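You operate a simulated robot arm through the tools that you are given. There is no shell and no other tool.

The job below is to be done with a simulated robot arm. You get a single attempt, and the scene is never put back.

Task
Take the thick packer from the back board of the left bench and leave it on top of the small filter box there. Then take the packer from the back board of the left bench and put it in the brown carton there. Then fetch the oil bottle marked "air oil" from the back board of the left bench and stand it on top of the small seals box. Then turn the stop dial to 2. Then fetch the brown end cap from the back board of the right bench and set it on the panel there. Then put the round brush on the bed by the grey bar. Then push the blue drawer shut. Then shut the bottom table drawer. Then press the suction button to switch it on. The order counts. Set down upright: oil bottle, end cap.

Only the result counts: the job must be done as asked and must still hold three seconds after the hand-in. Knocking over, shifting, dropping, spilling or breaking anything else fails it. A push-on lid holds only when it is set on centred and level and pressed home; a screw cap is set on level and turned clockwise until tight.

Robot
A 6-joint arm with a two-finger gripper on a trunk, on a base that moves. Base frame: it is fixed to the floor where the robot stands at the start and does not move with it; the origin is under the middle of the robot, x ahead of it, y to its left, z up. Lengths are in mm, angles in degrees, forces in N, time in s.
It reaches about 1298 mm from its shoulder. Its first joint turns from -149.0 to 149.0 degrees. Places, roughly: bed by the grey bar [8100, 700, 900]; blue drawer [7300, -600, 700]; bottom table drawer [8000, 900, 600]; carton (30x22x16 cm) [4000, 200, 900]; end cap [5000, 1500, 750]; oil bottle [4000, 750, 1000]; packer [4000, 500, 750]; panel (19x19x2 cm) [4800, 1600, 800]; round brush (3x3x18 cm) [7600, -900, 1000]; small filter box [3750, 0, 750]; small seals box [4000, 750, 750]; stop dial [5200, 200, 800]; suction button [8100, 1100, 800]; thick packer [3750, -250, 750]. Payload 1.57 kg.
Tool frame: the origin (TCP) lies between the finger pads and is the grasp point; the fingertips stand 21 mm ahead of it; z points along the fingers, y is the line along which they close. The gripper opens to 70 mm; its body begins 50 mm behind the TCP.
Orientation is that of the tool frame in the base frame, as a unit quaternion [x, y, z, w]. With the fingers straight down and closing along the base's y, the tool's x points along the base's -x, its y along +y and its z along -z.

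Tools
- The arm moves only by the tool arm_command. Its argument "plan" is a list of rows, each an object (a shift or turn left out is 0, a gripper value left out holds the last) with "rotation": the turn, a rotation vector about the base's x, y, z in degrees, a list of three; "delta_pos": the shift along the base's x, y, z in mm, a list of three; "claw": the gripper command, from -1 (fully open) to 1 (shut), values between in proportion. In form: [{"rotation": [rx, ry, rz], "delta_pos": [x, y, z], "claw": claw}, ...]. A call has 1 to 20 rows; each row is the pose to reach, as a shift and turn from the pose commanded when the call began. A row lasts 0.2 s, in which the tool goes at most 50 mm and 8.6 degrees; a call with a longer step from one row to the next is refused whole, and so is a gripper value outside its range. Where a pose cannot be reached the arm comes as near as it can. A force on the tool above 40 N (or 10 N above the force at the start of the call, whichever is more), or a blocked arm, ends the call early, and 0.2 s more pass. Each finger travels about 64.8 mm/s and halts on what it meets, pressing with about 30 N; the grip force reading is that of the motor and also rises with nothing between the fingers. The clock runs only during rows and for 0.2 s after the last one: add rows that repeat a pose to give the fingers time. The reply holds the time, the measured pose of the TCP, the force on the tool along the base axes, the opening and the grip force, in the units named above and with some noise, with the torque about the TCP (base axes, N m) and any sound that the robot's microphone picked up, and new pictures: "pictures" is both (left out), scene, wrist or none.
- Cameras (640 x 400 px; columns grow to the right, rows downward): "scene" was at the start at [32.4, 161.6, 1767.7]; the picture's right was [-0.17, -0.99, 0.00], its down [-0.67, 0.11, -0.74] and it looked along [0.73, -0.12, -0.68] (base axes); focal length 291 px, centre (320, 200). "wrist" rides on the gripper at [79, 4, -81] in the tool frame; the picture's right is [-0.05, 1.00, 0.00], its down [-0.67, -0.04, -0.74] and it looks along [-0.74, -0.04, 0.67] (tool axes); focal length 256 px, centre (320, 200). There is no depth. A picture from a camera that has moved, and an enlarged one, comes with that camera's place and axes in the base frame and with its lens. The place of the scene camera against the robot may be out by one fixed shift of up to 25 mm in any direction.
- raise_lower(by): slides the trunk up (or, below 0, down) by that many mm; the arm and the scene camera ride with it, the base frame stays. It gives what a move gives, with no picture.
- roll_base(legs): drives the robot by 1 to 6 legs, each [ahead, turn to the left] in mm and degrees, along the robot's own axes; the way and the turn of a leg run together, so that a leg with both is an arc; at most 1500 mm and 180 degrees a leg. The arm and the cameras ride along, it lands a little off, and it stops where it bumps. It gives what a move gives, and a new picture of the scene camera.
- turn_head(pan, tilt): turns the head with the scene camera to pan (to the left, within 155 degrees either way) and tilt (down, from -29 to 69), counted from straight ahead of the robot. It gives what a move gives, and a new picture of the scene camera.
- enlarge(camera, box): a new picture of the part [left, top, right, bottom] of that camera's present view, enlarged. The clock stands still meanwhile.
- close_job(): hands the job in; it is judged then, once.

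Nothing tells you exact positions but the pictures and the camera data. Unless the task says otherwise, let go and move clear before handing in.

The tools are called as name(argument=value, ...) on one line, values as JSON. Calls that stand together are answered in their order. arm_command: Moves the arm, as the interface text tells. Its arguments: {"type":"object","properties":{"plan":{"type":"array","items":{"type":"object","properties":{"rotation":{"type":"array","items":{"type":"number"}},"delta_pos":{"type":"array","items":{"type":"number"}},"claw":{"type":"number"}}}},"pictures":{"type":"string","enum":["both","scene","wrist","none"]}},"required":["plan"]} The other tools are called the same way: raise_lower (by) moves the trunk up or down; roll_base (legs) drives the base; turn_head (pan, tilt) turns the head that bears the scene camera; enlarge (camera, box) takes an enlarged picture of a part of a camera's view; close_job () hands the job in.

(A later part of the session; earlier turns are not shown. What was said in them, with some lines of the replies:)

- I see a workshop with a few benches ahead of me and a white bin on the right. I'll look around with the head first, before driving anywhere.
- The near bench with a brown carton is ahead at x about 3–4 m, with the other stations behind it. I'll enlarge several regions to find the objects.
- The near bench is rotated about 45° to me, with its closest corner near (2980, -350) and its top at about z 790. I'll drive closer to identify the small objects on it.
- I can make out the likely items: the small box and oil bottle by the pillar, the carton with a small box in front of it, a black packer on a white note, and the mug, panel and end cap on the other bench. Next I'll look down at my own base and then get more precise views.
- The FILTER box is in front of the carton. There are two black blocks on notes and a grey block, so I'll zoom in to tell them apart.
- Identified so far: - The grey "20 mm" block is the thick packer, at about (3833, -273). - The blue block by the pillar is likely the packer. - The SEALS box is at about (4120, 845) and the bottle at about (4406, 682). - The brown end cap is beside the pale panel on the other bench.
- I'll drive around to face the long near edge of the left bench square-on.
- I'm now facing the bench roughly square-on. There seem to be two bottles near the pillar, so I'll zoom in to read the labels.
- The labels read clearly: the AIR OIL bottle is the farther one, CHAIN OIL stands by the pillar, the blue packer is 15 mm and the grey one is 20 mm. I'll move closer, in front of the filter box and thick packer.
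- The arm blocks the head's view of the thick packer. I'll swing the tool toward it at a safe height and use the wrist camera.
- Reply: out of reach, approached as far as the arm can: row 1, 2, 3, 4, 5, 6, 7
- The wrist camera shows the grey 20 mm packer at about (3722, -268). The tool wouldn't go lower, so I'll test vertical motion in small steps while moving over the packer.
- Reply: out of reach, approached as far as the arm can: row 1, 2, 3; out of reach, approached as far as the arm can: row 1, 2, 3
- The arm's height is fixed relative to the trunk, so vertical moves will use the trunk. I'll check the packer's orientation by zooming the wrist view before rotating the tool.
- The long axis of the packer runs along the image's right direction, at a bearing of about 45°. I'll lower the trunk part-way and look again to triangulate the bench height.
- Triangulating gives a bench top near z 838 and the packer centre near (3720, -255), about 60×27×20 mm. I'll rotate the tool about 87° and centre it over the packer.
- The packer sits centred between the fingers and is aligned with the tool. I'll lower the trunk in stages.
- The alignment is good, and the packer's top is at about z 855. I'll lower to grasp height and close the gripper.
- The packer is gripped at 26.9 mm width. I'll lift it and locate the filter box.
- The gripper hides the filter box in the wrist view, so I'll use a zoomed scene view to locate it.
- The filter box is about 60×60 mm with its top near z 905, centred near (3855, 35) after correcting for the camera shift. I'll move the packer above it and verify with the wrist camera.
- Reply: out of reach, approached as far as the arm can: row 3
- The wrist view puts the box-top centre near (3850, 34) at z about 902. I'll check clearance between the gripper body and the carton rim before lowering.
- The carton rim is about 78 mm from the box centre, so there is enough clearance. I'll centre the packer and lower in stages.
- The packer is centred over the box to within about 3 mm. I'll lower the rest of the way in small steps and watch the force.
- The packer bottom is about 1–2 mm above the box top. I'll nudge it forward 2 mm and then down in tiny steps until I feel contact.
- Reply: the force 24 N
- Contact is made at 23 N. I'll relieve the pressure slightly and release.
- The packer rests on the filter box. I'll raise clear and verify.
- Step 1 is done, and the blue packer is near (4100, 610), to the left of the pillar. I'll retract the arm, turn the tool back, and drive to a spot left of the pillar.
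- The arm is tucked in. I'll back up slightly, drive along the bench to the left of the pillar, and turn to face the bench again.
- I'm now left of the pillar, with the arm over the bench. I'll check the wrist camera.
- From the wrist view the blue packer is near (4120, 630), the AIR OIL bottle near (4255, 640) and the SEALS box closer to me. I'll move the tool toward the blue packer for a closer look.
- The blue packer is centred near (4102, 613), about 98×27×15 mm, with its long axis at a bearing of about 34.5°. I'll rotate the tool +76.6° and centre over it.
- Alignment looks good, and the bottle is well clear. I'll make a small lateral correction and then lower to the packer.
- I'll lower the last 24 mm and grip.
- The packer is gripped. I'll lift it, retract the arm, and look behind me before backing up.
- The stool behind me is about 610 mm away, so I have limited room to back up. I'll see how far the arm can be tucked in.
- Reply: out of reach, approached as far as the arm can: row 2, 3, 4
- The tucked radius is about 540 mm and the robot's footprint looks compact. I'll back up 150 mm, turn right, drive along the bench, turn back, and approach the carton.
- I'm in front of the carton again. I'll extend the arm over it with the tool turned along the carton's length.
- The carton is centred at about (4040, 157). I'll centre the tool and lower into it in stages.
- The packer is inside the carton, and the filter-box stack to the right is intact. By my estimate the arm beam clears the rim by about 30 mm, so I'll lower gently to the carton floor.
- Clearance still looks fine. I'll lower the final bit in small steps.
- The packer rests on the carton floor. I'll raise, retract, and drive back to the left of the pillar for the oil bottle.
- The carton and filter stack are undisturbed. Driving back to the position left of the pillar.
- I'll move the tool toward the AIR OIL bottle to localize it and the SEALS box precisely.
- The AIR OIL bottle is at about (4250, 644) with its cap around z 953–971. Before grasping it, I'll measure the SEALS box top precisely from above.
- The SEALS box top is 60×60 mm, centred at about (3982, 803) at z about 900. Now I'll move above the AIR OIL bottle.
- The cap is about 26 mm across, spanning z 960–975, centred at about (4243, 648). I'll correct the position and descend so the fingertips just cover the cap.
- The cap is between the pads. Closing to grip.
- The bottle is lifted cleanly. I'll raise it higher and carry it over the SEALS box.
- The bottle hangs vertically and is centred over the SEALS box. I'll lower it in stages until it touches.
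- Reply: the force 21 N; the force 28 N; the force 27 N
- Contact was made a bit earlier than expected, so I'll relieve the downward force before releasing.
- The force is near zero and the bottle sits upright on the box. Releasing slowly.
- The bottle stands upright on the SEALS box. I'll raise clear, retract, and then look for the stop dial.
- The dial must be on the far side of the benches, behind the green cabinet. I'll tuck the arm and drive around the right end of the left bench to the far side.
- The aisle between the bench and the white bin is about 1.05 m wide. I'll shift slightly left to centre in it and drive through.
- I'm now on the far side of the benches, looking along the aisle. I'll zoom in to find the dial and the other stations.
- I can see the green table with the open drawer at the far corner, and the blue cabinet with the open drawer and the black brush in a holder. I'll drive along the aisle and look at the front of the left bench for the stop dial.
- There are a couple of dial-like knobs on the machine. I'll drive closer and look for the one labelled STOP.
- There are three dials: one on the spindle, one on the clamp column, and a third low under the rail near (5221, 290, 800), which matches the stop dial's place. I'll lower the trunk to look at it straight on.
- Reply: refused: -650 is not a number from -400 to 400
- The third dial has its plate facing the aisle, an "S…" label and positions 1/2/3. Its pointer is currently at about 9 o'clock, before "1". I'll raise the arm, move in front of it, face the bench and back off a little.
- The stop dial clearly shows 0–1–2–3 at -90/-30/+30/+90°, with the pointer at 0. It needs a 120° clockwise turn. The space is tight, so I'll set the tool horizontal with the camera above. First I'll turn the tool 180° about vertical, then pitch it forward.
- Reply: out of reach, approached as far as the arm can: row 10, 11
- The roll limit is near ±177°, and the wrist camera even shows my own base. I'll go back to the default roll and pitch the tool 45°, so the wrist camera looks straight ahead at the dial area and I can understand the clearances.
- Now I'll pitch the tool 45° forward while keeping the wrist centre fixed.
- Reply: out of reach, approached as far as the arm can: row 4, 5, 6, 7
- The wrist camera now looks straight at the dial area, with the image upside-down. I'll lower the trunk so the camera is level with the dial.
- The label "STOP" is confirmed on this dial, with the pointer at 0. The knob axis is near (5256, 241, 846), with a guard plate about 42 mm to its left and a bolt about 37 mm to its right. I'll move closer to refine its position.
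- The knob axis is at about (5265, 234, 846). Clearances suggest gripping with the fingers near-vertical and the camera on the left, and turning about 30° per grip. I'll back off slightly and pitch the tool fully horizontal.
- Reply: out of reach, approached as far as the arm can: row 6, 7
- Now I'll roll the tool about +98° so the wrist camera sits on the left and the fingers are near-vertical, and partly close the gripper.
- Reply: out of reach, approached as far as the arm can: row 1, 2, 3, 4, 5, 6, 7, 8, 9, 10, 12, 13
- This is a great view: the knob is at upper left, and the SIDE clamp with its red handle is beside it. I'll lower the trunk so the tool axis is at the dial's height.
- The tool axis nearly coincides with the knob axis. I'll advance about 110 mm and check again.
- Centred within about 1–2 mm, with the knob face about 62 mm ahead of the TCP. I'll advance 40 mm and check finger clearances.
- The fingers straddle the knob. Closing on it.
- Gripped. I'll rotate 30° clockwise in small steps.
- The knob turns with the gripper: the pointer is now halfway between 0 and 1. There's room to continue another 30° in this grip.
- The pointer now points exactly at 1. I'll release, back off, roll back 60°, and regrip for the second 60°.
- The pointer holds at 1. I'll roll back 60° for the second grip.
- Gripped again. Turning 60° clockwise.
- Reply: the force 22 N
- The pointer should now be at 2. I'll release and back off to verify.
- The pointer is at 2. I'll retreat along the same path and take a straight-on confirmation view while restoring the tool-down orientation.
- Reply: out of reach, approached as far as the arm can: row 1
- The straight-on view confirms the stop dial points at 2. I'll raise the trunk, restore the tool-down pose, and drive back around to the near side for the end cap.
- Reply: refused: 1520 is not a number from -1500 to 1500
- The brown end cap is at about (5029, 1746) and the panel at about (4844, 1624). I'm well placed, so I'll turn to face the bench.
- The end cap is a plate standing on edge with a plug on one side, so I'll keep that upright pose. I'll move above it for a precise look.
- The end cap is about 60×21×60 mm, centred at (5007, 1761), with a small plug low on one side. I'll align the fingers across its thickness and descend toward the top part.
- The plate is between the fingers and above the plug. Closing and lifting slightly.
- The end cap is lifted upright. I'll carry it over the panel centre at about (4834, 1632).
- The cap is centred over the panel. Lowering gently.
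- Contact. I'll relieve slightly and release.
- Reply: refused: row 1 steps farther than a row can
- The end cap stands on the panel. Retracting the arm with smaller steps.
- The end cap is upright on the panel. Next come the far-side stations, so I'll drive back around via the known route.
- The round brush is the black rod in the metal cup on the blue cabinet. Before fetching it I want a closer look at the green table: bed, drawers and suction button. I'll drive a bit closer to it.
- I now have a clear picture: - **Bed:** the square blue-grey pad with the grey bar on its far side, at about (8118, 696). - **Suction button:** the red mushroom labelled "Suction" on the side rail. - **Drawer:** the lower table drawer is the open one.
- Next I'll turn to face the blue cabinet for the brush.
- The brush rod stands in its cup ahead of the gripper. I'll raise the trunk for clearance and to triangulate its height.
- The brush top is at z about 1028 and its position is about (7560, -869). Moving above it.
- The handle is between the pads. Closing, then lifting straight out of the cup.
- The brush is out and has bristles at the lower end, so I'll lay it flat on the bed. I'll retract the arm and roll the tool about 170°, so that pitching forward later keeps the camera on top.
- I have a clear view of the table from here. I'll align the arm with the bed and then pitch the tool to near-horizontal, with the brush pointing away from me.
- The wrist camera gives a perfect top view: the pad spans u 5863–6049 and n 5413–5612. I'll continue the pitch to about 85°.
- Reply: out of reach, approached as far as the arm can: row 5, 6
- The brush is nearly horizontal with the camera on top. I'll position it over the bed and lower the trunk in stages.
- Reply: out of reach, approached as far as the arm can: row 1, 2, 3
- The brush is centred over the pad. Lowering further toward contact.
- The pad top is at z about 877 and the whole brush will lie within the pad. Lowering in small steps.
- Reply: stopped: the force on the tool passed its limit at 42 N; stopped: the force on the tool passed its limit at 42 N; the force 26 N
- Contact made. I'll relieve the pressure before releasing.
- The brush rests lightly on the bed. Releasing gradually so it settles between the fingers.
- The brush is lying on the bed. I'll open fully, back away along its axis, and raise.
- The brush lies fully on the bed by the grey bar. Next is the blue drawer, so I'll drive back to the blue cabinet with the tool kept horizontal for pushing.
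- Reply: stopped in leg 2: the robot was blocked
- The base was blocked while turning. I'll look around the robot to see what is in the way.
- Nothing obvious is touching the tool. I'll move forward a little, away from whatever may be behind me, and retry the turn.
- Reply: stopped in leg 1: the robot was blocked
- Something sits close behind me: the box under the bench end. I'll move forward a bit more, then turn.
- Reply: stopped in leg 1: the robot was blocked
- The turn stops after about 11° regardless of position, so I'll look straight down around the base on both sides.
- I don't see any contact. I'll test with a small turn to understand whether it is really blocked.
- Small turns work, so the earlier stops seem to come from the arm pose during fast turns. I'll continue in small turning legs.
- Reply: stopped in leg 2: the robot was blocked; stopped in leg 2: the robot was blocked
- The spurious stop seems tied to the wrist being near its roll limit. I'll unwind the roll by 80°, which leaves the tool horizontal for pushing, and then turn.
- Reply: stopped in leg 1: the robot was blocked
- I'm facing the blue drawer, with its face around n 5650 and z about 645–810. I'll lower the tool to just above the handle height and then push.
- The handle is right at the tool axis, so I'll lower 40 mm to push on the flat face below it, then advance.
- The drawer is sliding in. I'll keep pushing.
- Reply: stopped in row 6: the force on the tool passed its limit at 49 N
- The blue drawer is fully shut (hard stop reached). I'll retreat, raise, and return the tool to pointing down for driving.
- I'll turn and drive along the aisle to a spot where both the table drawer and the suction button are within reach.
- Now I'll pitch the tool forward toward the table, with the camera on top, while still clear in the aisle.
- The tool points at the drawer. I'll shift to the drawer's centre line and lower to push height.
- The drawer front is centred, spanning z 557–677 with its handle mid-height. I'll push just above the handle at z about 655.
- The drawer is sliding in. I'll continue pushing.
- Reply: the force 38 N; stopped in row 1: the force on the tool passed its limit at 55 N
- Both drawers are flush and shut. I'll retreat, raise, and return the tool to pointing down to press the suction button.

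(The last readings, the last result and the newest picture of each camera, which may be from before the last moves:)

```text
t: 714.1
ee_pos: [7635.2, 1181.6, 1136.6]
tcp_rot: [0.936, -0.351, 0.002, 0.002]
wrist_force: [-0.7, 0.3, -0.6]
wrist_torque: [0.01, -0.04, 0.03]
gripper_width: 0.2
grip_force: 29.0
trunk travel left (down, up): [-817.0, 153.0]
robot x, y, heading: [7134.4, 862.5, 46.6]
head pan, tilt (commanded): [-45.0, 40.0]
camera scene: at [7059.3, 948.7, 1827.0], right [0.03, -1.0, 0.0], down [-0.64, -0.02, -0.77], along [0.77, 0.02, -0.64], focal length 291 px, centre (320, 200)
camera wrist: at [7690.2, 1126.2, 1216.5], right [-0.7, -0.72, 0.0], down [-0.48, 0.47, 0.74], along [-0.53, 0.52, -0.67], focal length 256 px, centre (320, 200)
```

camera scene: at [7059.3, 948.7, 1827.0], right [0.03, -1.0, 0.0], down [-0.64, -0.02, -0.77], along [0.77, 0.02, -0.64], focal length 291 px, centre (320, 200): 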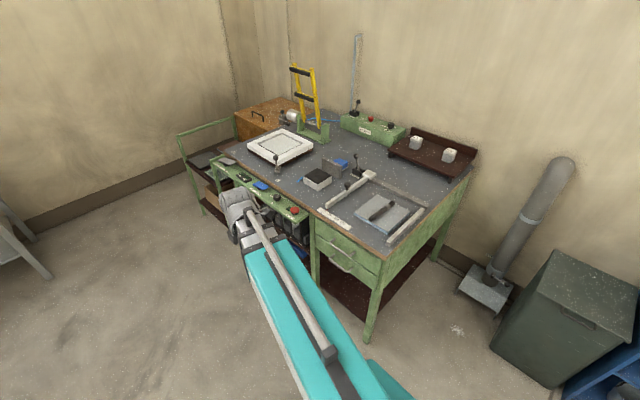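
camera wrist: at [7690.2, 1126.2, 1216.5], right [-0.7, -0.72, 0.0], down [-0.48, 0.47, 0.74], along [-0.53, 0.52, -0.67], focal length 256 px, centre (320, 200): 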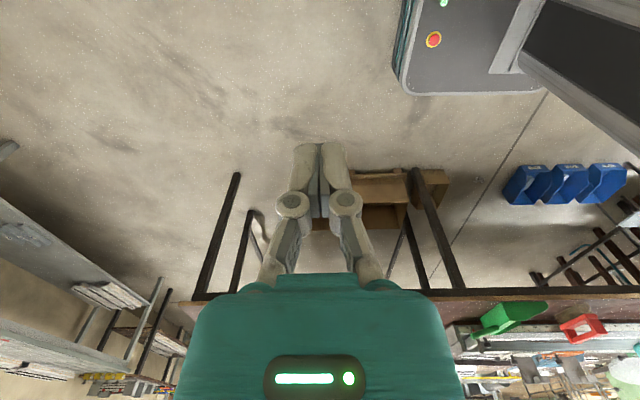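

arm_command(plan=[{"delta_pos": [45, -6, 0]}, {"delta_pos": [90, -12, 0]}, {"delta_pos": [135, -18, 0]}, {"delta_pos": [180, -24, 0]}, {"delta_pos": [225, -30, 0]}, {"delta_pos": [270, -36, 0]}, {"delta_pos": [315, -42, 0]}, {"delta_pos": [360, -48, 0]}, {"delta_pos": [405, -55, 0]}, {"delta_pos": [450, -61, 0]}, {"delta_pos": [490, -66.6, 0]}, {"delta_pos": [490, -66.6, 0]}], pictures="both")

enlarge(camera="wrist", box=[240, 0, 400, 100])

```text
t: 716.7
ee_pos: [8125.6, 1117.0, 1136.1]
tcp_rot: [0.936, -0.352, 0.002, 0.002]
wrist_force: [-0.1, 0.4, -0.5]
wrist_torque: [-0.04, 0.0, 0.03]
gripper_width: 0.2
grip_force: 28.8
trunk travel left (down, up): [-817.0, 153.0]
robot x, y, heading: [7134.5, 861.6, 46.4]
head pan, tilt (commanded): [-45.0, 40.0]
camera scene: at [7059.3, 948.6, 1827.0], right [0.03, -1.0, 0.0], down [-0.64, -0.02, -0.77], along [0.77, 0.02, -0.64], focal length 291 px, centre (320, 200)
camera wrist: at [8180.8, 1060.7, 1216.7], right [-0.7, -0.72, 0.0], down [-0.48, 0.47, 0.74], along [-0.53, 0.51, -0.67], focal length 256 px, centre (320, 200)
```

scene: 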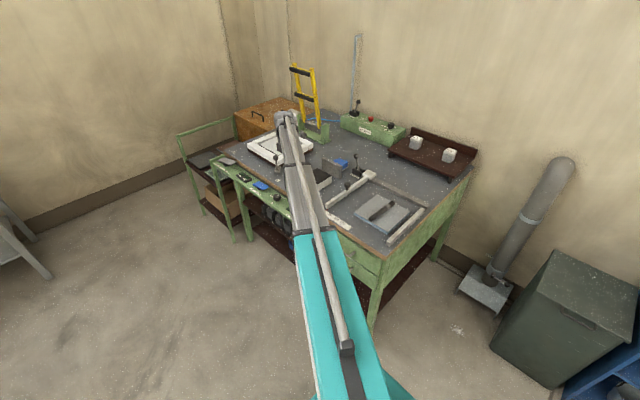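
wrist: 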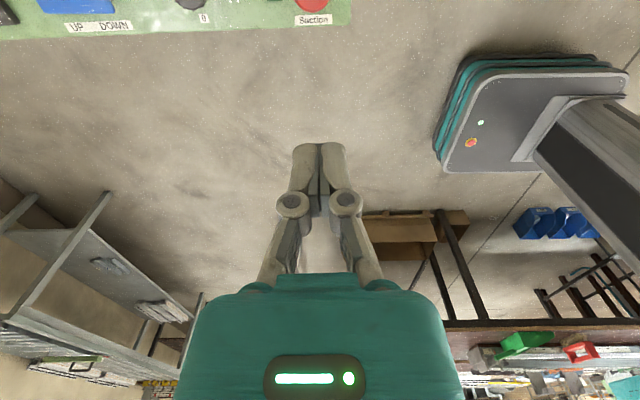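

```text
4.00 times, centred on (320, 50) of wrist
camera zoom: at [8180.8, 1060.7, 1216.7], right [-0.7, -0.72, 0.0], down [-0.48, 0.47, 0.74], along [-0.53, 0.51, -0.67], focal length 1024 px, centre (320, 800)
```

zoom: 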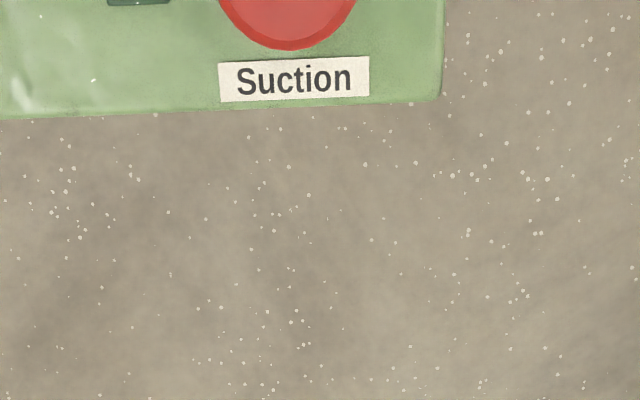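

The "Suction" label is beside the red mushroom button. I'll shift back to see the whole panel section.

arm_command(plan=[{"delta_pos": [35, -32, 0]}, {"delta_pos": [66, -60, 0]}, {"delta_pos": [66, -60, 0]}], pictures="wrist")

enlarge(camera="wrist", box=[200, 0, 400, 125])

```text
t: 717.5
ee_pos: [8191.5, 1055.7, 1135.2]
tcp_rot: [0.936, -0.352, 0.002, 0.003]
wrist_force: [-0.2, -0.6, -0.5]
wrist_torque: [-0.03, -0.02, 0.02]
gripper_width: 0.0
grip_force: 28.1
trunk travel left (down, up): [-817.0, 153.0]
robot x, y, heading: [7131.8, 863.5, 46.4]
head pan, tilt (commanded): [-45.0, 40.0]
camera wrist: at [8247.4, 1000.3, 1216.6], right [-0.7, -0.72, 0.0], down [-0.48, 0.47, 0.74], along [-0.53, 0.51, -0.67], focal length 256 px, centre (320, 200)
```

wrist: 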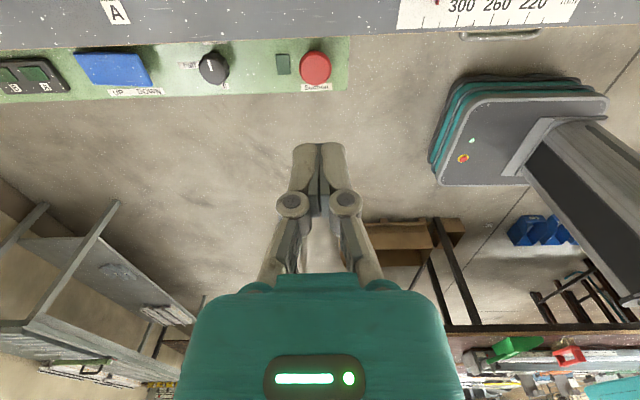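

```text
3.20 times, centred on (300, 62) of wrist
camera zoom: at [8247.4, 1000.3, 1216.6], right [-0.7, -0.72, 0.0], down [-0.48, 0.47, 0.74], along [-0.53, 0.51, -0.67], focal length 819 px, centre (384, 640)
```

zoom: 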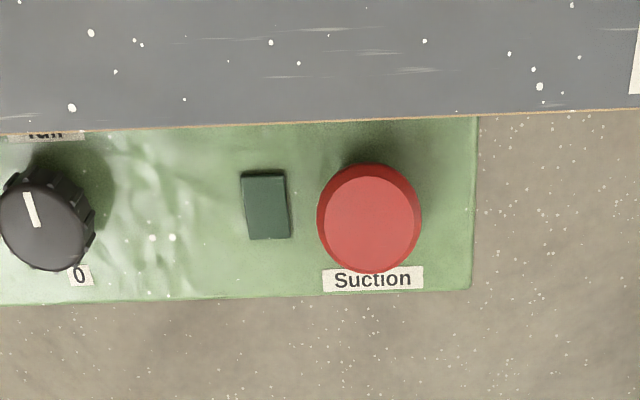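

The red mushroom button marked "Suction" is at about (8152, 1101), with its top around z 848. There's a dark indicator beside it. I'll move above it and lower.

arm_command(plan=[{"delta_pos": [-20, 22.6, 0]}, {"delta_pos": [-39.5, 45.3, 0]}, {"delta_pos": [-39.5, 45.3, 0]}], pictures="none")

raise_lower(by=-170)

arm_command(plan=[{"delta_pos": [0, 0, 0]}], pictures="both")

enlarge(camera="wrist", box=[220, 0, 420, 125])

```text
t: 718.3
ee_pos: [8150.8, 1101.9, 1134.6]
tcp_rot: [0.936, -0.352, 0.003, 0.003]
wrist_force: [0.4, -0.3, -0.1]
wrist_torque: [-0.01, 0.01, 0.0]
gripper_width: 0.0
grip_force: 28.2
trunk travel left (down, up): [-817.0, 153.0]
robot x, y, heading: [7132.7, 867.5, 46.7]
head pan, tilt (commanded): [-45.0, 40.0]
```

```text
t: 720.2
ee_pos: [8151.9, 1100.4, 965.2]
tcp_rot: [0.936, -0.352, 0.003, 0.003]
wrist_force: [-0.4, -0.5, 0.3]
wrist_torque: [-0.01, 0.01, -0.03]
gripper_width: 0.0
grip_force: 29.2
trunk travel left (down, up): [-647.0, 323.0]
robot x, y, heading: [7132.9, 866.0, 46.9]
head pan, tilt (commanded): [-45.0, 40.0]
```

```text
t: 720.6
ee_pos: [8152.2, 1100.7, 965.8]
tcp_rot: [0.936, -0.352, 0.003, 0.003]
wrist_force: [0.1, 0.8, 0.4]
wrist_torque: [0.03, 0.0, 0.05]
gripper_width: 0.1
grip_force: 28.2
trunk travel left (down, up): [-647.0, 323.0]
robot x, y, heading: [7136.0, 861.9, 46.6]
head pan, tilt (commanded): [-45.0, 40.0]
camera scene: at [7059.5, 948.7, 1657.0], right [0.03, -1.0, 0.0], down [-0.64, -0.02, -0.77], along [0.77, 0.02, -0.64], focal length 291 px, centre (320, 200)
camera wrist: at [8206.7, 1045.7, 1046.5], right [-0.7, -0.72, 0.0], down [-0.48, 0.47, 0.74], along [-0.53, 0.51, -0.67], focal length 256 px, centre (320, 200)
```

scene: 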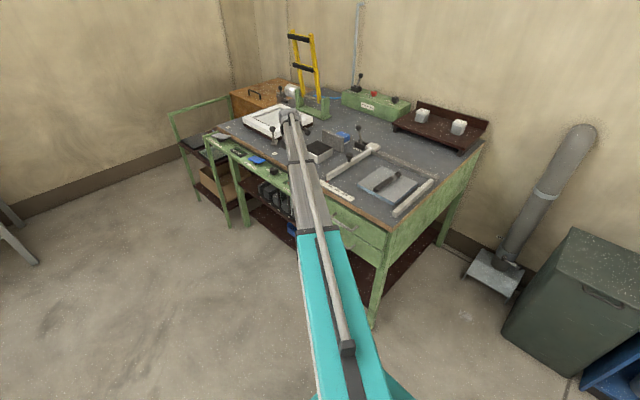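
wrist: 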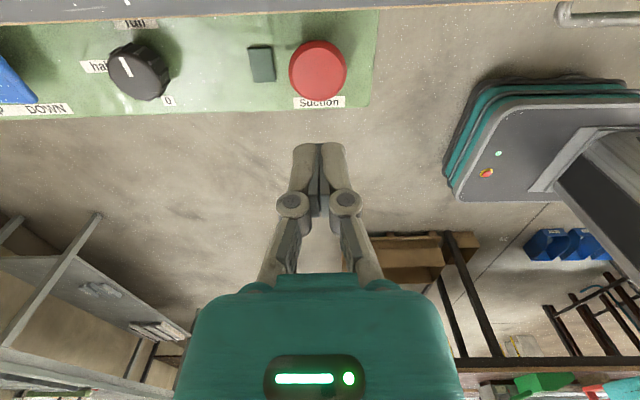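

```text
3.20 times, centred on (320, 62) of wrist
camera zoom: at [8206.7, 1045.7, 1046.5], right [-0.7, -0.72, 0.0], down [-0.48, 0.47, 0.74], along [-0.53, 0.51, -0.67], focal length 819 px, centre (320, 640)
```

zoom: 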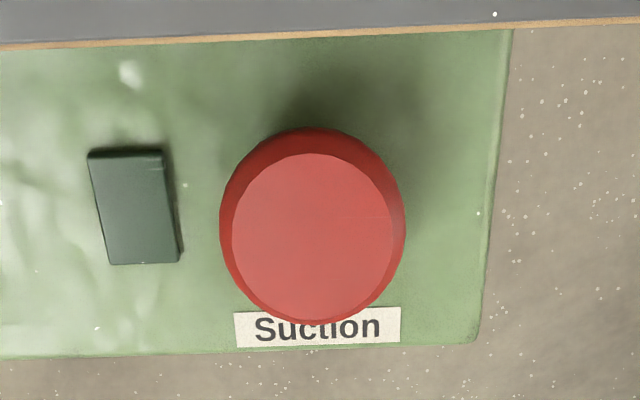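

The finger tips are centred over the button. Lowering to just above it, then pressing in small steps.

arm_command(plan=[{"delta_pos": [-2.5, 2.5, 0]}, {"delta_pos": [-2.5, 2.5, 0]}], pictures="none")

raise_lower(by=-85)

arm_command(plan=[{"delta_pos": [0, 0, 0]}], pictures="wrist")

raise_lower(by=-6)

raise_lower(by=-5)

```text
t: 721.2
ee_pos: [8148.5, 1104.4, 965.9]
tcp_rot: [0.936, -0.352, 0.003, 0.002]
wrist_force: [0.7, 0.2, 0.3]
wrist_torque: [0.01, 0.01, 0.02]
gripper_width: 0.0
grip_force: 28.7
trunk travel left (down, up): [-647.0, 323.0]
robot x, y, heading: [7136.0, 862.2, 46.3]
head pan, tilt (commanded): [-45.0, 40.0]
```

```text
t: 722.4
ee_pos: [8148.7, 1103.0, 880.4]
tcp_rot: [0.936, -0.352, 0.003, 0.003]
wrist_force: [-0.8, 0.1, 0.0]
wrist_torque: [0.02, 0.03, -0.02]
gripper_width: 0.0
grip_force: 29.1
trunk travel left (down, up): [-562.0, 408.0]
robot x, y, heading: [7131.9, 863.0, 46.3]
head pan, tilt (commanded): [-45.0, 40.0]
```

```text
t: 722.8
ee_pos: [8148.1, 1103.0, 881.8]
tcp_rot: [0.936, -0.352, 0.003, 0.004]
wrist_force: [0.4, -0.4, 0.0]
wrist_torque: [0.0, -0.01, 0.0]
gripper_width: 0.1
grip_force: 28.8
trunk travel left (down, up): [-562.0, 408.0]
robot x, y, heading: [7132.2, 868.2, 46.7]
head pan, tilt (commanded): [-45.0, 40.0]
camera wrist: at [8204.3, 1048.3, 961.5], right [-0.7, -0.72, 0.0], down [-0.48, 0.47, 0.74], along [-0.53, 0.51, -0.67], focal length 256 px, centre (320, 200)
```

wrist: 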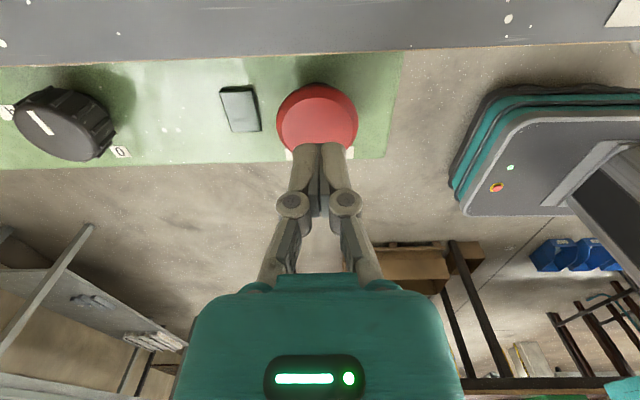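

```text
t: 723.4
ee_pos: [8149.1, 1104.2, 874.7]
tcp_rot: [0.936, -0.351, 0.002, 0.003]
wrist_force: [-0.3, 0.5, -1.0]
wrist_torque: [0.0, 0.01, -0.05]
gripper_width: 0.0
grip_force: 28.6
trunk travel left (down, up): [-556.0, 414.0]
robot x, y, heading: [7133.0, 864.6, 46.6]
head pan, tilt (commanded): [-45.0, 40.0]
```

```text
t: 723.9
ee_pos: [8148.7, 1103.7, 868.8]
tcp_rot: [0.936, -0.351, 0.002, 0.003]
wrist_force: [-0.7, 0.6, 0.3]
wrist_torque: [0.0, 0.0, -0.02]
gripper_width: 0.2
grip_force: 28.9
trunk travel left (down, up): [-551.0, 419.0]
robot x, y, heading: [7130.9, 861.2, 46.5]
head pan, tilt (commanded): [-45.0, 40.0]
```

arm_command(plan=[{"delta_pos": [5, -4.5, 0]}, {"delta_pos": [5, -4.5, 0]}], pictures="wrist")

raise_lower(by=-3)

raise_lower(by=-3)

raise_lower(by=-3)

```text
t: 724.5
ee_pos: [8153.1, 1099.8, 870.2]
tcp_rot: [0.936, -0.351, 0.003, 0.003]
wrist_force: [0.5, -0.8, 0.9]
wrist_torque: [0.02, -0.01, 0.0]
gripper_width: 0.0
grip_force: 28.3
trunk travel left (down, up): [-551.0, 419.0]
robot x, y, heading: [7136.7, 864.0, 46.6]
head pan, tilt (commanded): [-45.0, 40.0]
camera wrist: at [8208.7, 1044.1, 950.5], right [-0.7, -0.72, 0.0], down [-0.48, 0.47, 0.74], along [-0.53, 0.51, -0.67], focal length 256 px, centre (320, 200)
```

wrist: 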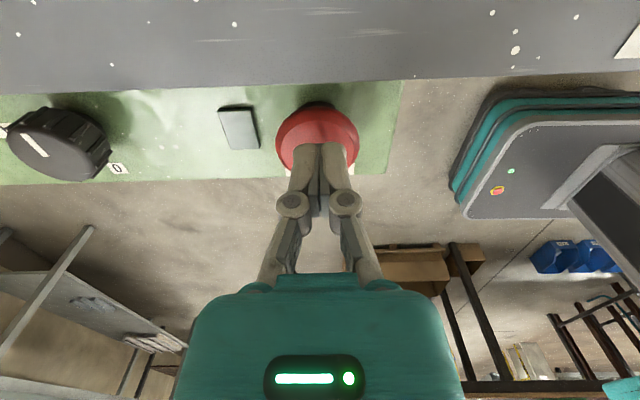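

```text
t: 725.0
ee_pos: [8152.7, 1100.7, 866.7]
tcp_rot: [0.936, -0.352, 0.003, 0.003]
wrist_force: [0.2, 0.1, 0.6]
wrist_torque: [-0.03, -0.03, -0.03]
gripper_width: 0.2
grip_force: 28.2
trunk travel left (down, up): [-548.0, 422.0]
robot x, y, heading: [7135.6, 862.2, 46.8]
head pan, tilt (commanded): [-45.0, 40.0]
```

```text
t: 725.5
ee_pos: [8152.6, 1099.2, 863.3]
tcp_rot: [0.936, -0.351, 0.003, 0.003]
wrist_force: [0.5, 0.1, -0.8]
wrist_torque: [0.01, -0.02, -0.01]
gripper_width: 0.0
grip_force: 28.6
trunk travel left (down, up): [-545.0, 425.0]
robot x, y, heading: [7132.7, 864.3, 47.0]
head pan, tilt (commanded): [-45.0, 40.0]
```

```text
t: 726.1
ee_pos: [8153.5, 1099.3, 860.6]
tcp_rot: [0.936, -0.352, 0.003, 0.003]
wrist_force: [-0.3, 0.8, -0.6]
wrist_torque: [-0.01, -0.01, -0.01]
gripper_width: 0.1
grip_force: 28.0
trunk travel left (down, up): [-542.0, 428.0]
robot x, y, heading: [7137.6, 864.2, 46.8]
head pan, tilt (commanded): [-45.0, 40.0]
```

raise_lower(by=-3)

raise_lower(by=-3)

arm_command(plan=[{"delta_pos": [0, 0, 0]}], pictures="wrist")

enlarge(camera="wrist", box=[200, 60, 440, 210])

```text
t: 726.6
ee_pos: [8152.9, 1099.3, 857.4]
tcp_rot: [0.936, -0.352, 0.002, 0.003]
wrist_force: [-0.2, 0.9, 1.0]
wrist_torque: [-0.01, 0.02, 0.0]
gripper_width: 6.2
grip_force: 28.5
trunk travel left (down, up): [-539.0, 431.0]
robot x, y, heading: [7131.4, 864.4, 46.7]
head pan, tilt (commanded): [-45.0, 40.0]
```

```text
t: 727.1
ee_pos: [8151.9, 1099.6, 855.2]
tcp_rot: [0.936, -0.351, 0.003, 0.003]
wrist_force: [1.2, 0.6, 3.1]
wrist_torque: [0.02, -0.02, -0.01]
gripper_width: 6.2
grip_force: 28.9
trunk travel left (down, up): [-536.0, 434.0]
robot x, y, heading: [7134.6, 860.4, 46.5]
head pan, tilt (commanded): [-45.0, 40.0]
```

```text
t: 727.5
ee_pos: [8153.3, 1099.1, 855.5]
tcp_rot: [0.936, -0.352, 0.002, 0.003]
wrist_force: [1.3, 0.4, 3.9]
wrist_torque: [0.04, 0.02, 0.01]
gripper_width: 5.9
grip_force: 28.8
trunk travel left (down, up): [-536.0, 434.0]
robot x, y, heading: [7131.8, 860.7, 46.7]
head pan, tilt (commanded): [-45.0, 40.0]
camera wrist: at [8208.6, 1043.9, 935.8], right [-0.7, -0.72, 0.0], down [-0.48, 0.47, 0.74], along [-0.53, 0.51, -0.67], focal length 256 px, centre (320, 200)
```

wrist: 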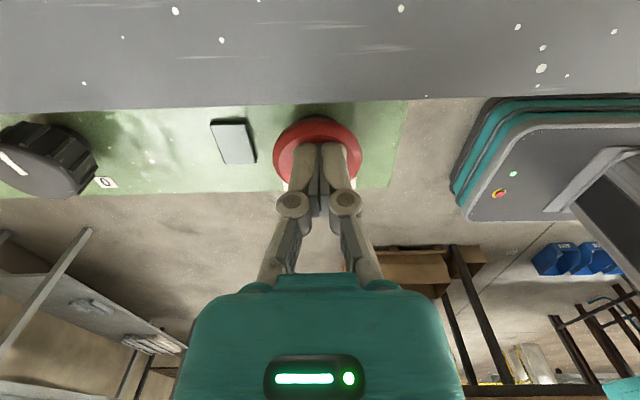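

```text
2.67 times, centred on (320, 135) of wrist
camera zoom: at [8208.6, 1043.9, 935.8], right [-0.7, -0.72, 0.0], down [-0.48, 0.47, 0.74], along [-0.53, 0.51, -0.67], focal length 683 px, centre (320, 373)
```

zoom: 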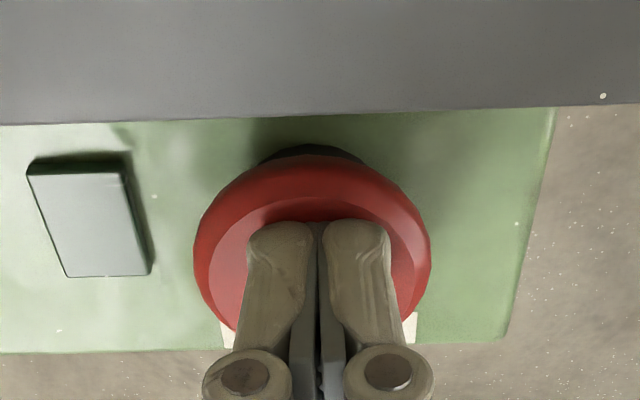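

Contact with the button (about 4 N). Pressing further in small steps.

raise_lower(by=-2)

raise_lower(by=-2)

arm_command(plan=[{"delta_pos": [0, 0, 0]}], pictures="wrist")

```text
t: 728.0
ee_pos: [8152.4, 1098.9, 852.4]
tcp_rot: [0.936, -0.352, 0.003, 0.003]
wrist_force: [2.9, -0.4, 5.8]
wrist_torque: [0.04, -0.05, 0.02]
gripper_width: 6.2
grip_force: 28.3
trunk travel left (down, up): [-534.0, 436.0]
robot x, y, heading: [7135.9, 863.9, 46.4]
head pan, tilt (commanded): [-45.0, 40.0]
heard: click
```

```text
t: 728.5
ee_pos: [8152.4, 1099.5, 851.6]
tcp_rot: [0.936, -0.352, 0.003, 0.003]
wrist_force: [3.1, 1.1, 8.3]
wrist_torque: [0.03, -0.02, -0.04]
gripper_width: 6.2
grip_force: 28.8
trunk travel left (down, up): [-532.0, 438.0]
robot x, y, heading: [7130.6, 863.3, 46.7]
head pan, tilt (commanded): [-45.0, 40.0]
```

```text
t: 728.9
ee_pos: [8152.8, 1100.1, 852.1]
tcp_rot: [0.936, -0.351, 0.003, 0.003]
wrist_force: [4.1, 1.9, 9.7]
wrist_torque: [0.02, -0.04, -0.03]
gripper_width: 6.0
grip_force: 28.3
trunk travel left (down, up): [-532.0, 438.0]
robot x, y, heading: [7134.4, 859.5, 46.4]
head pan, tilt (commanded): [-45.0, 40.0]
camera wrist: at [8208.2, 1043.9, 932.3], right [-0.7, -0.72, 0.0], down [-0.48, 0.47, 0.74], along [-0.53, 0.51, -0.67], focal length 256 px, centre (320, 200)
```

wrist: 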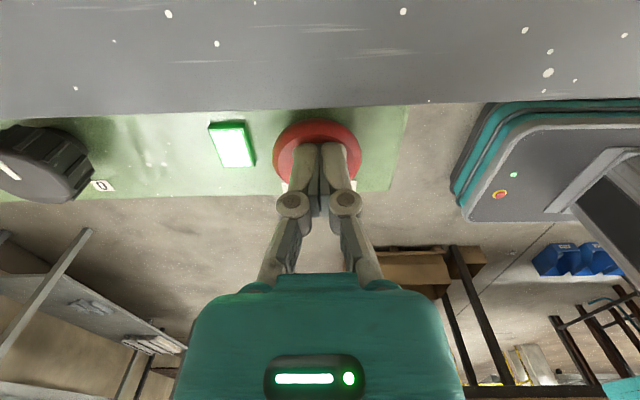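

I heard a click and the indicator lit up green, so suction is on. I'll raise straight up, clear of the button, and verify.

raise_lower(by=280)

arm_command(plan=[{"delta_pos": [20, -18, 0]}, {"delta_pos": [40, -36, 0]}, {"delta_pos": [40, -36, 0]}], pictures="both")

enlarge(camera="wrist", box=[200, 0, 440, 150])

enlarge(camera="scene", box=[300, 160, 460, 260])

```text
t: 731.8
ee_pos: [8152.6, 1099.3, 1129.7]
tcp_rot: [0.936, -0.352, 0.003, 0.003]
wrist_force: [0.8, 0.2, 0.0]
wrist_torque: [0.0, -0.01, -0.04]
gripper_width: 0.0
grip_force: 28.4
trunk travel left (down, up): [-812.0, 158.0]
robot x, y, heading: [7130.0, 856.5, 46.6]
head pan, tilt (commanded): [-45.0, 40.0]
```

```text
t: 732.6
ee_pos: [8190.6, 1064.5, 1130.7]
tcp_rot: [0.936, -0.351, 0.002, 0.002]
wrist_force: [-0.2, 0.2, 0.5]
wrist_torque: [0.02, -0.01, 0.02]
gripper_width: 0.0
grip_force: 28.6
trunk travel left (down, up): [-812.0, 158.0]
robot x, y, heading: [7132.9, 862.9, 46.4]
head pan, tilt (commanded): [-45.0, 40.0]
camera scene: at [7059.4, 948.8, 1822.0], right [0.03, -1.0, 0.0], down [-0.64, -0.02, -0.77], along [0.77, 0.02, -0.64], focal length 291 px, centre (320, 200)
camera wrist: at [8248.4, 1007.8, 1211.6], right [-0.7, -0.72, 0.0], down [-0.48, 0.47, 0.74], along [-0.53, 0.51, -0.67], focal length 256 px, centre (320, 200)
```

scene: 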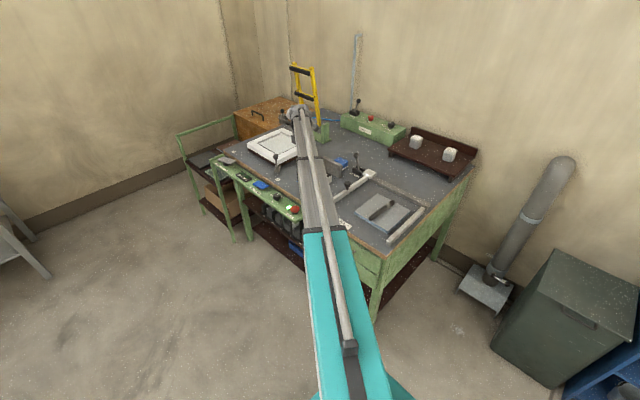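
wrist: 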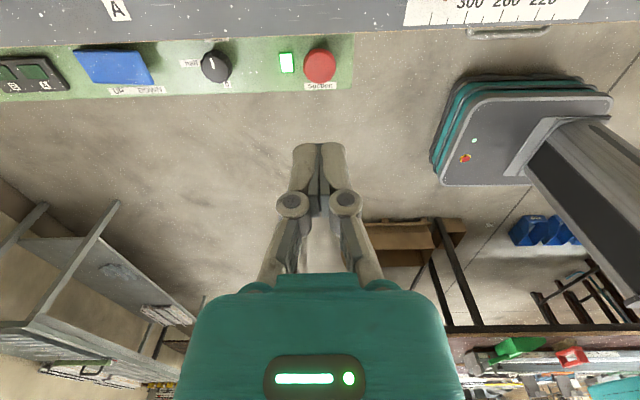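

```text
2.67 times, centred on (320, 75) of wrist
camera zoom: at [8248.4, 1007.8, 1211.6], right [-0.7, -0.72, 0.0], down [-0.48, 0.47, 0.74], along [-0.53, 0.51, -0.67], focal length 683 px, centre (320, 533)
```

zoom: 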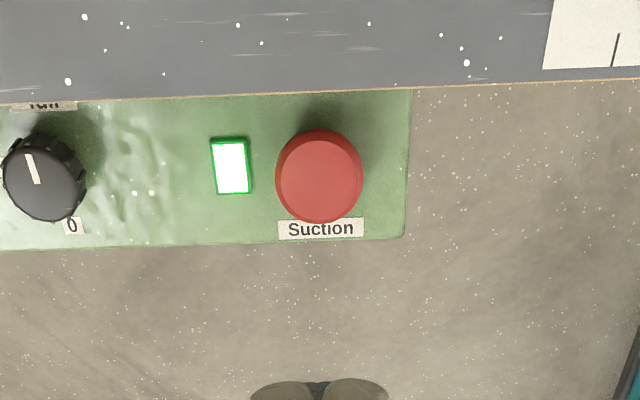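

```text
4.00 times, centred on (380, 210) of scene
camera zoom: at [7059.4, 948.8, 1822.0], right [0.03, -1.0, 0.0], down [-0.64, -0.02, -0.77], along [0.77, 0.02, -0.64], focal length 1164 px, centre (80, 160)
```

zoom: 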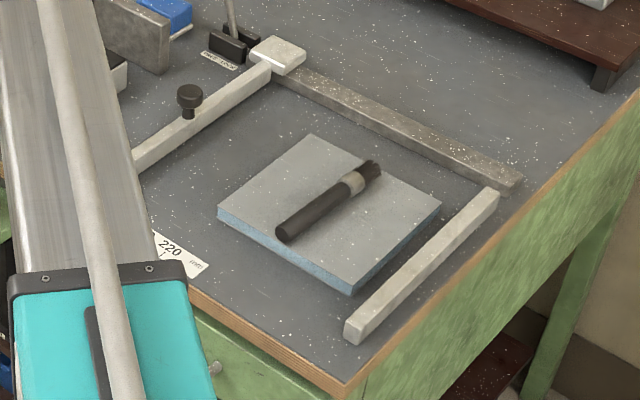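

The suction light stays on after release, and the brush is still on the bed. Before handing in, I'll do a last visual check of the other placements from here.

turn_head(pan=132, tilt=15)

enlarge(camera="scene", box=[240, 160, 400, 260])

enlarge(camera="scene", box=[330, 150, 490, 250])

turn_head(pan=-110, tilt=25)

```text
t: 735.2
ee_pos: [8193.3, 1063.2, 1130.7]
tcp_rot: [0.936, -0.352, 0.003, 0.002]
wrist_force: [-0.7, 0.3, -0.3]
wrist_torque: [0.03, -0.03, 0.01]
gripper_width: 0.0
grip_force: 28.9
trunk travel left (down, up): [-812.0, 158.0]
robot x, y, heading: [7136.9, 862.0, 46.6]
head pan, tilt (commanded): [132.0, 15.0]
camera scene: at [6881.2, 948.6, 1861.5], right [0.02, 1.0, 0.0], down [0.26, -0.01, -0.97], along [-0.97, 0.02, -0.26], focal length 291 px, centre (320, 200)
```

scene: 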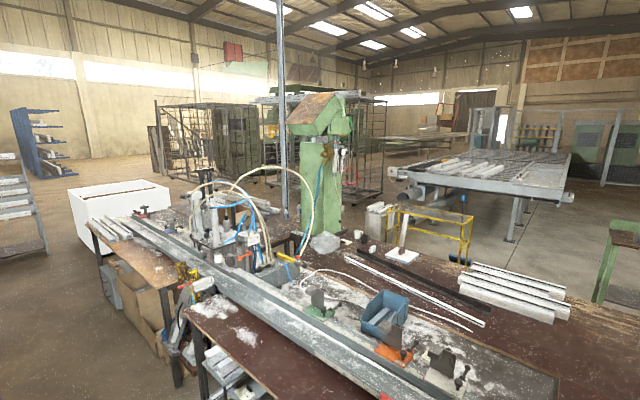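

```text
4.00 times, centred on (320, 210) of scene
camera zoom: at [6881.2, 948.6, 1861.5], right [0.02, 1.0, 0.0], down [0.26, -0.01, -0.97], along [-0.97, 0.02, -0.26], focal length 1164 px, centre (320, 160)
```

zoom: 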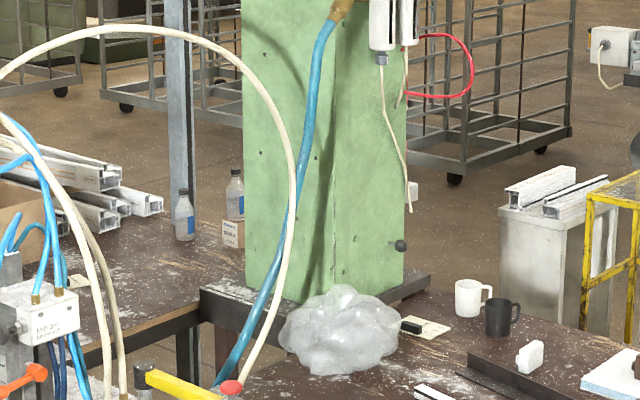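

```text
4.00 times, centred on (410, 200) of scene
camera zoom: at [6881.2, 948.6, 1861.5], right [0.02, 1.0, 0.0], down [0.26, -0.01, -0.97], along [-0.97, 0.02, -0.26], focal length 1164 px, centre (-40, 200)
```

zoom: 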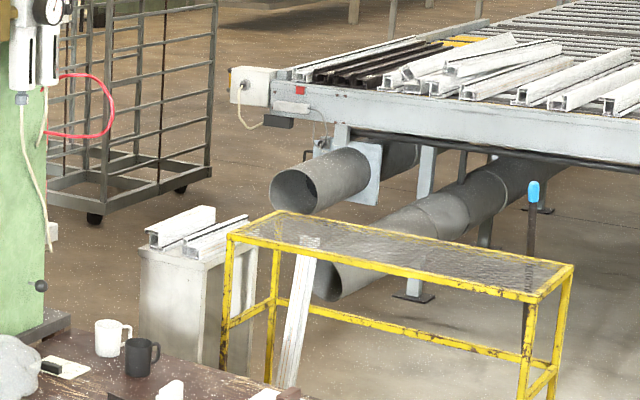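

```text
t: 738.6
ee_pos: [8192.5, 1063.1, 1130.6]
tcp_rot: [0.936, -0.352, 0.003, 0.002]
wrist_force: [0.2, -0.2, -0.8]
wrist_torque: [-0.03, 0.01, -0.01]
gripper_width: 0.2
grip_force: 28.5
trunk travel left (down, up): [-812.0, 158.0]
robot x, y, heading: [7137.2, 862.2, 46.5]
head pan, tilt (commanded): [-110.0, 25.0]
camera scene: at [7015.9, 864.0, 1845.3], right [-0.89, -0.45, 0.0], down [-0.19, 0.38, -0.91], along [0.41, -0.81, -0.42], focal length 291 px, centre (320, 200)
```

scene: 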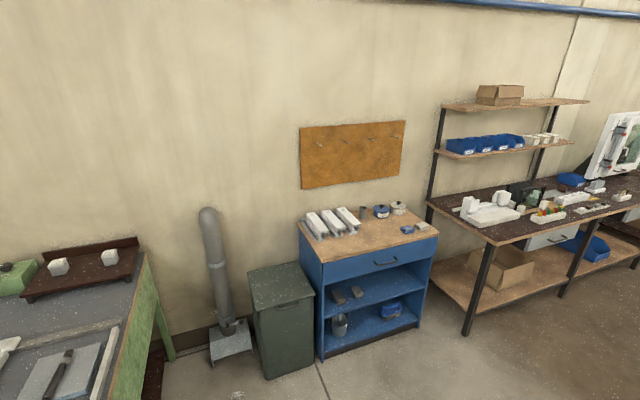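

All placements hold: the bottle stands on the SEALS box, the end cap is on the panel, the blue drawer is shut, the brush is on the bed and the suction light is on. The gripper is clear of everything, so I'm handing in.

close_job()

```text
The job is handed in.
```

I did all nine steps in the order asked and handed the job in. The tool only confirmed the hand-in, so I don't know how it was judged.

| Step | Result | How I checked it |
|---|---|---|
| Thick packer (grey, 20 mm) | On top of the small filter box | Seen resting there after release |
| Packer (blue, 15 mm) | In the brown carton | Set on the carton floor |
| "Air oil" bottle | Upright on the small seals box | Seen standing in the last view |
| Stop dial | At 2 | Straight-on view showed the pointer at 2 |
| Brown end cap | Upright on the panel | Seen after release |
| Round brush | Lying on the bed by the grey bar | Seen in the last view |
| Blue drawer | Shut | Pushed to its stop, seen shut in the last view |
| Bottom table drawer | Shut | Pushed to its stop, flush with the drawer above |
| Suction button | On | Heard a click; its light stayed lit |

- **Base reported blocked:** near the green table and in the aisle, the base several times reported it was blocked while turning. I saw no contact, and short turns worked. It happened only with the tool held horizontally. I can't rule out a light bump against a box under the right bench the first time.
- **Bottle pressed down:** the bottle was pushed onto the seals box with about 27 N before I eased off. It stayed upright.
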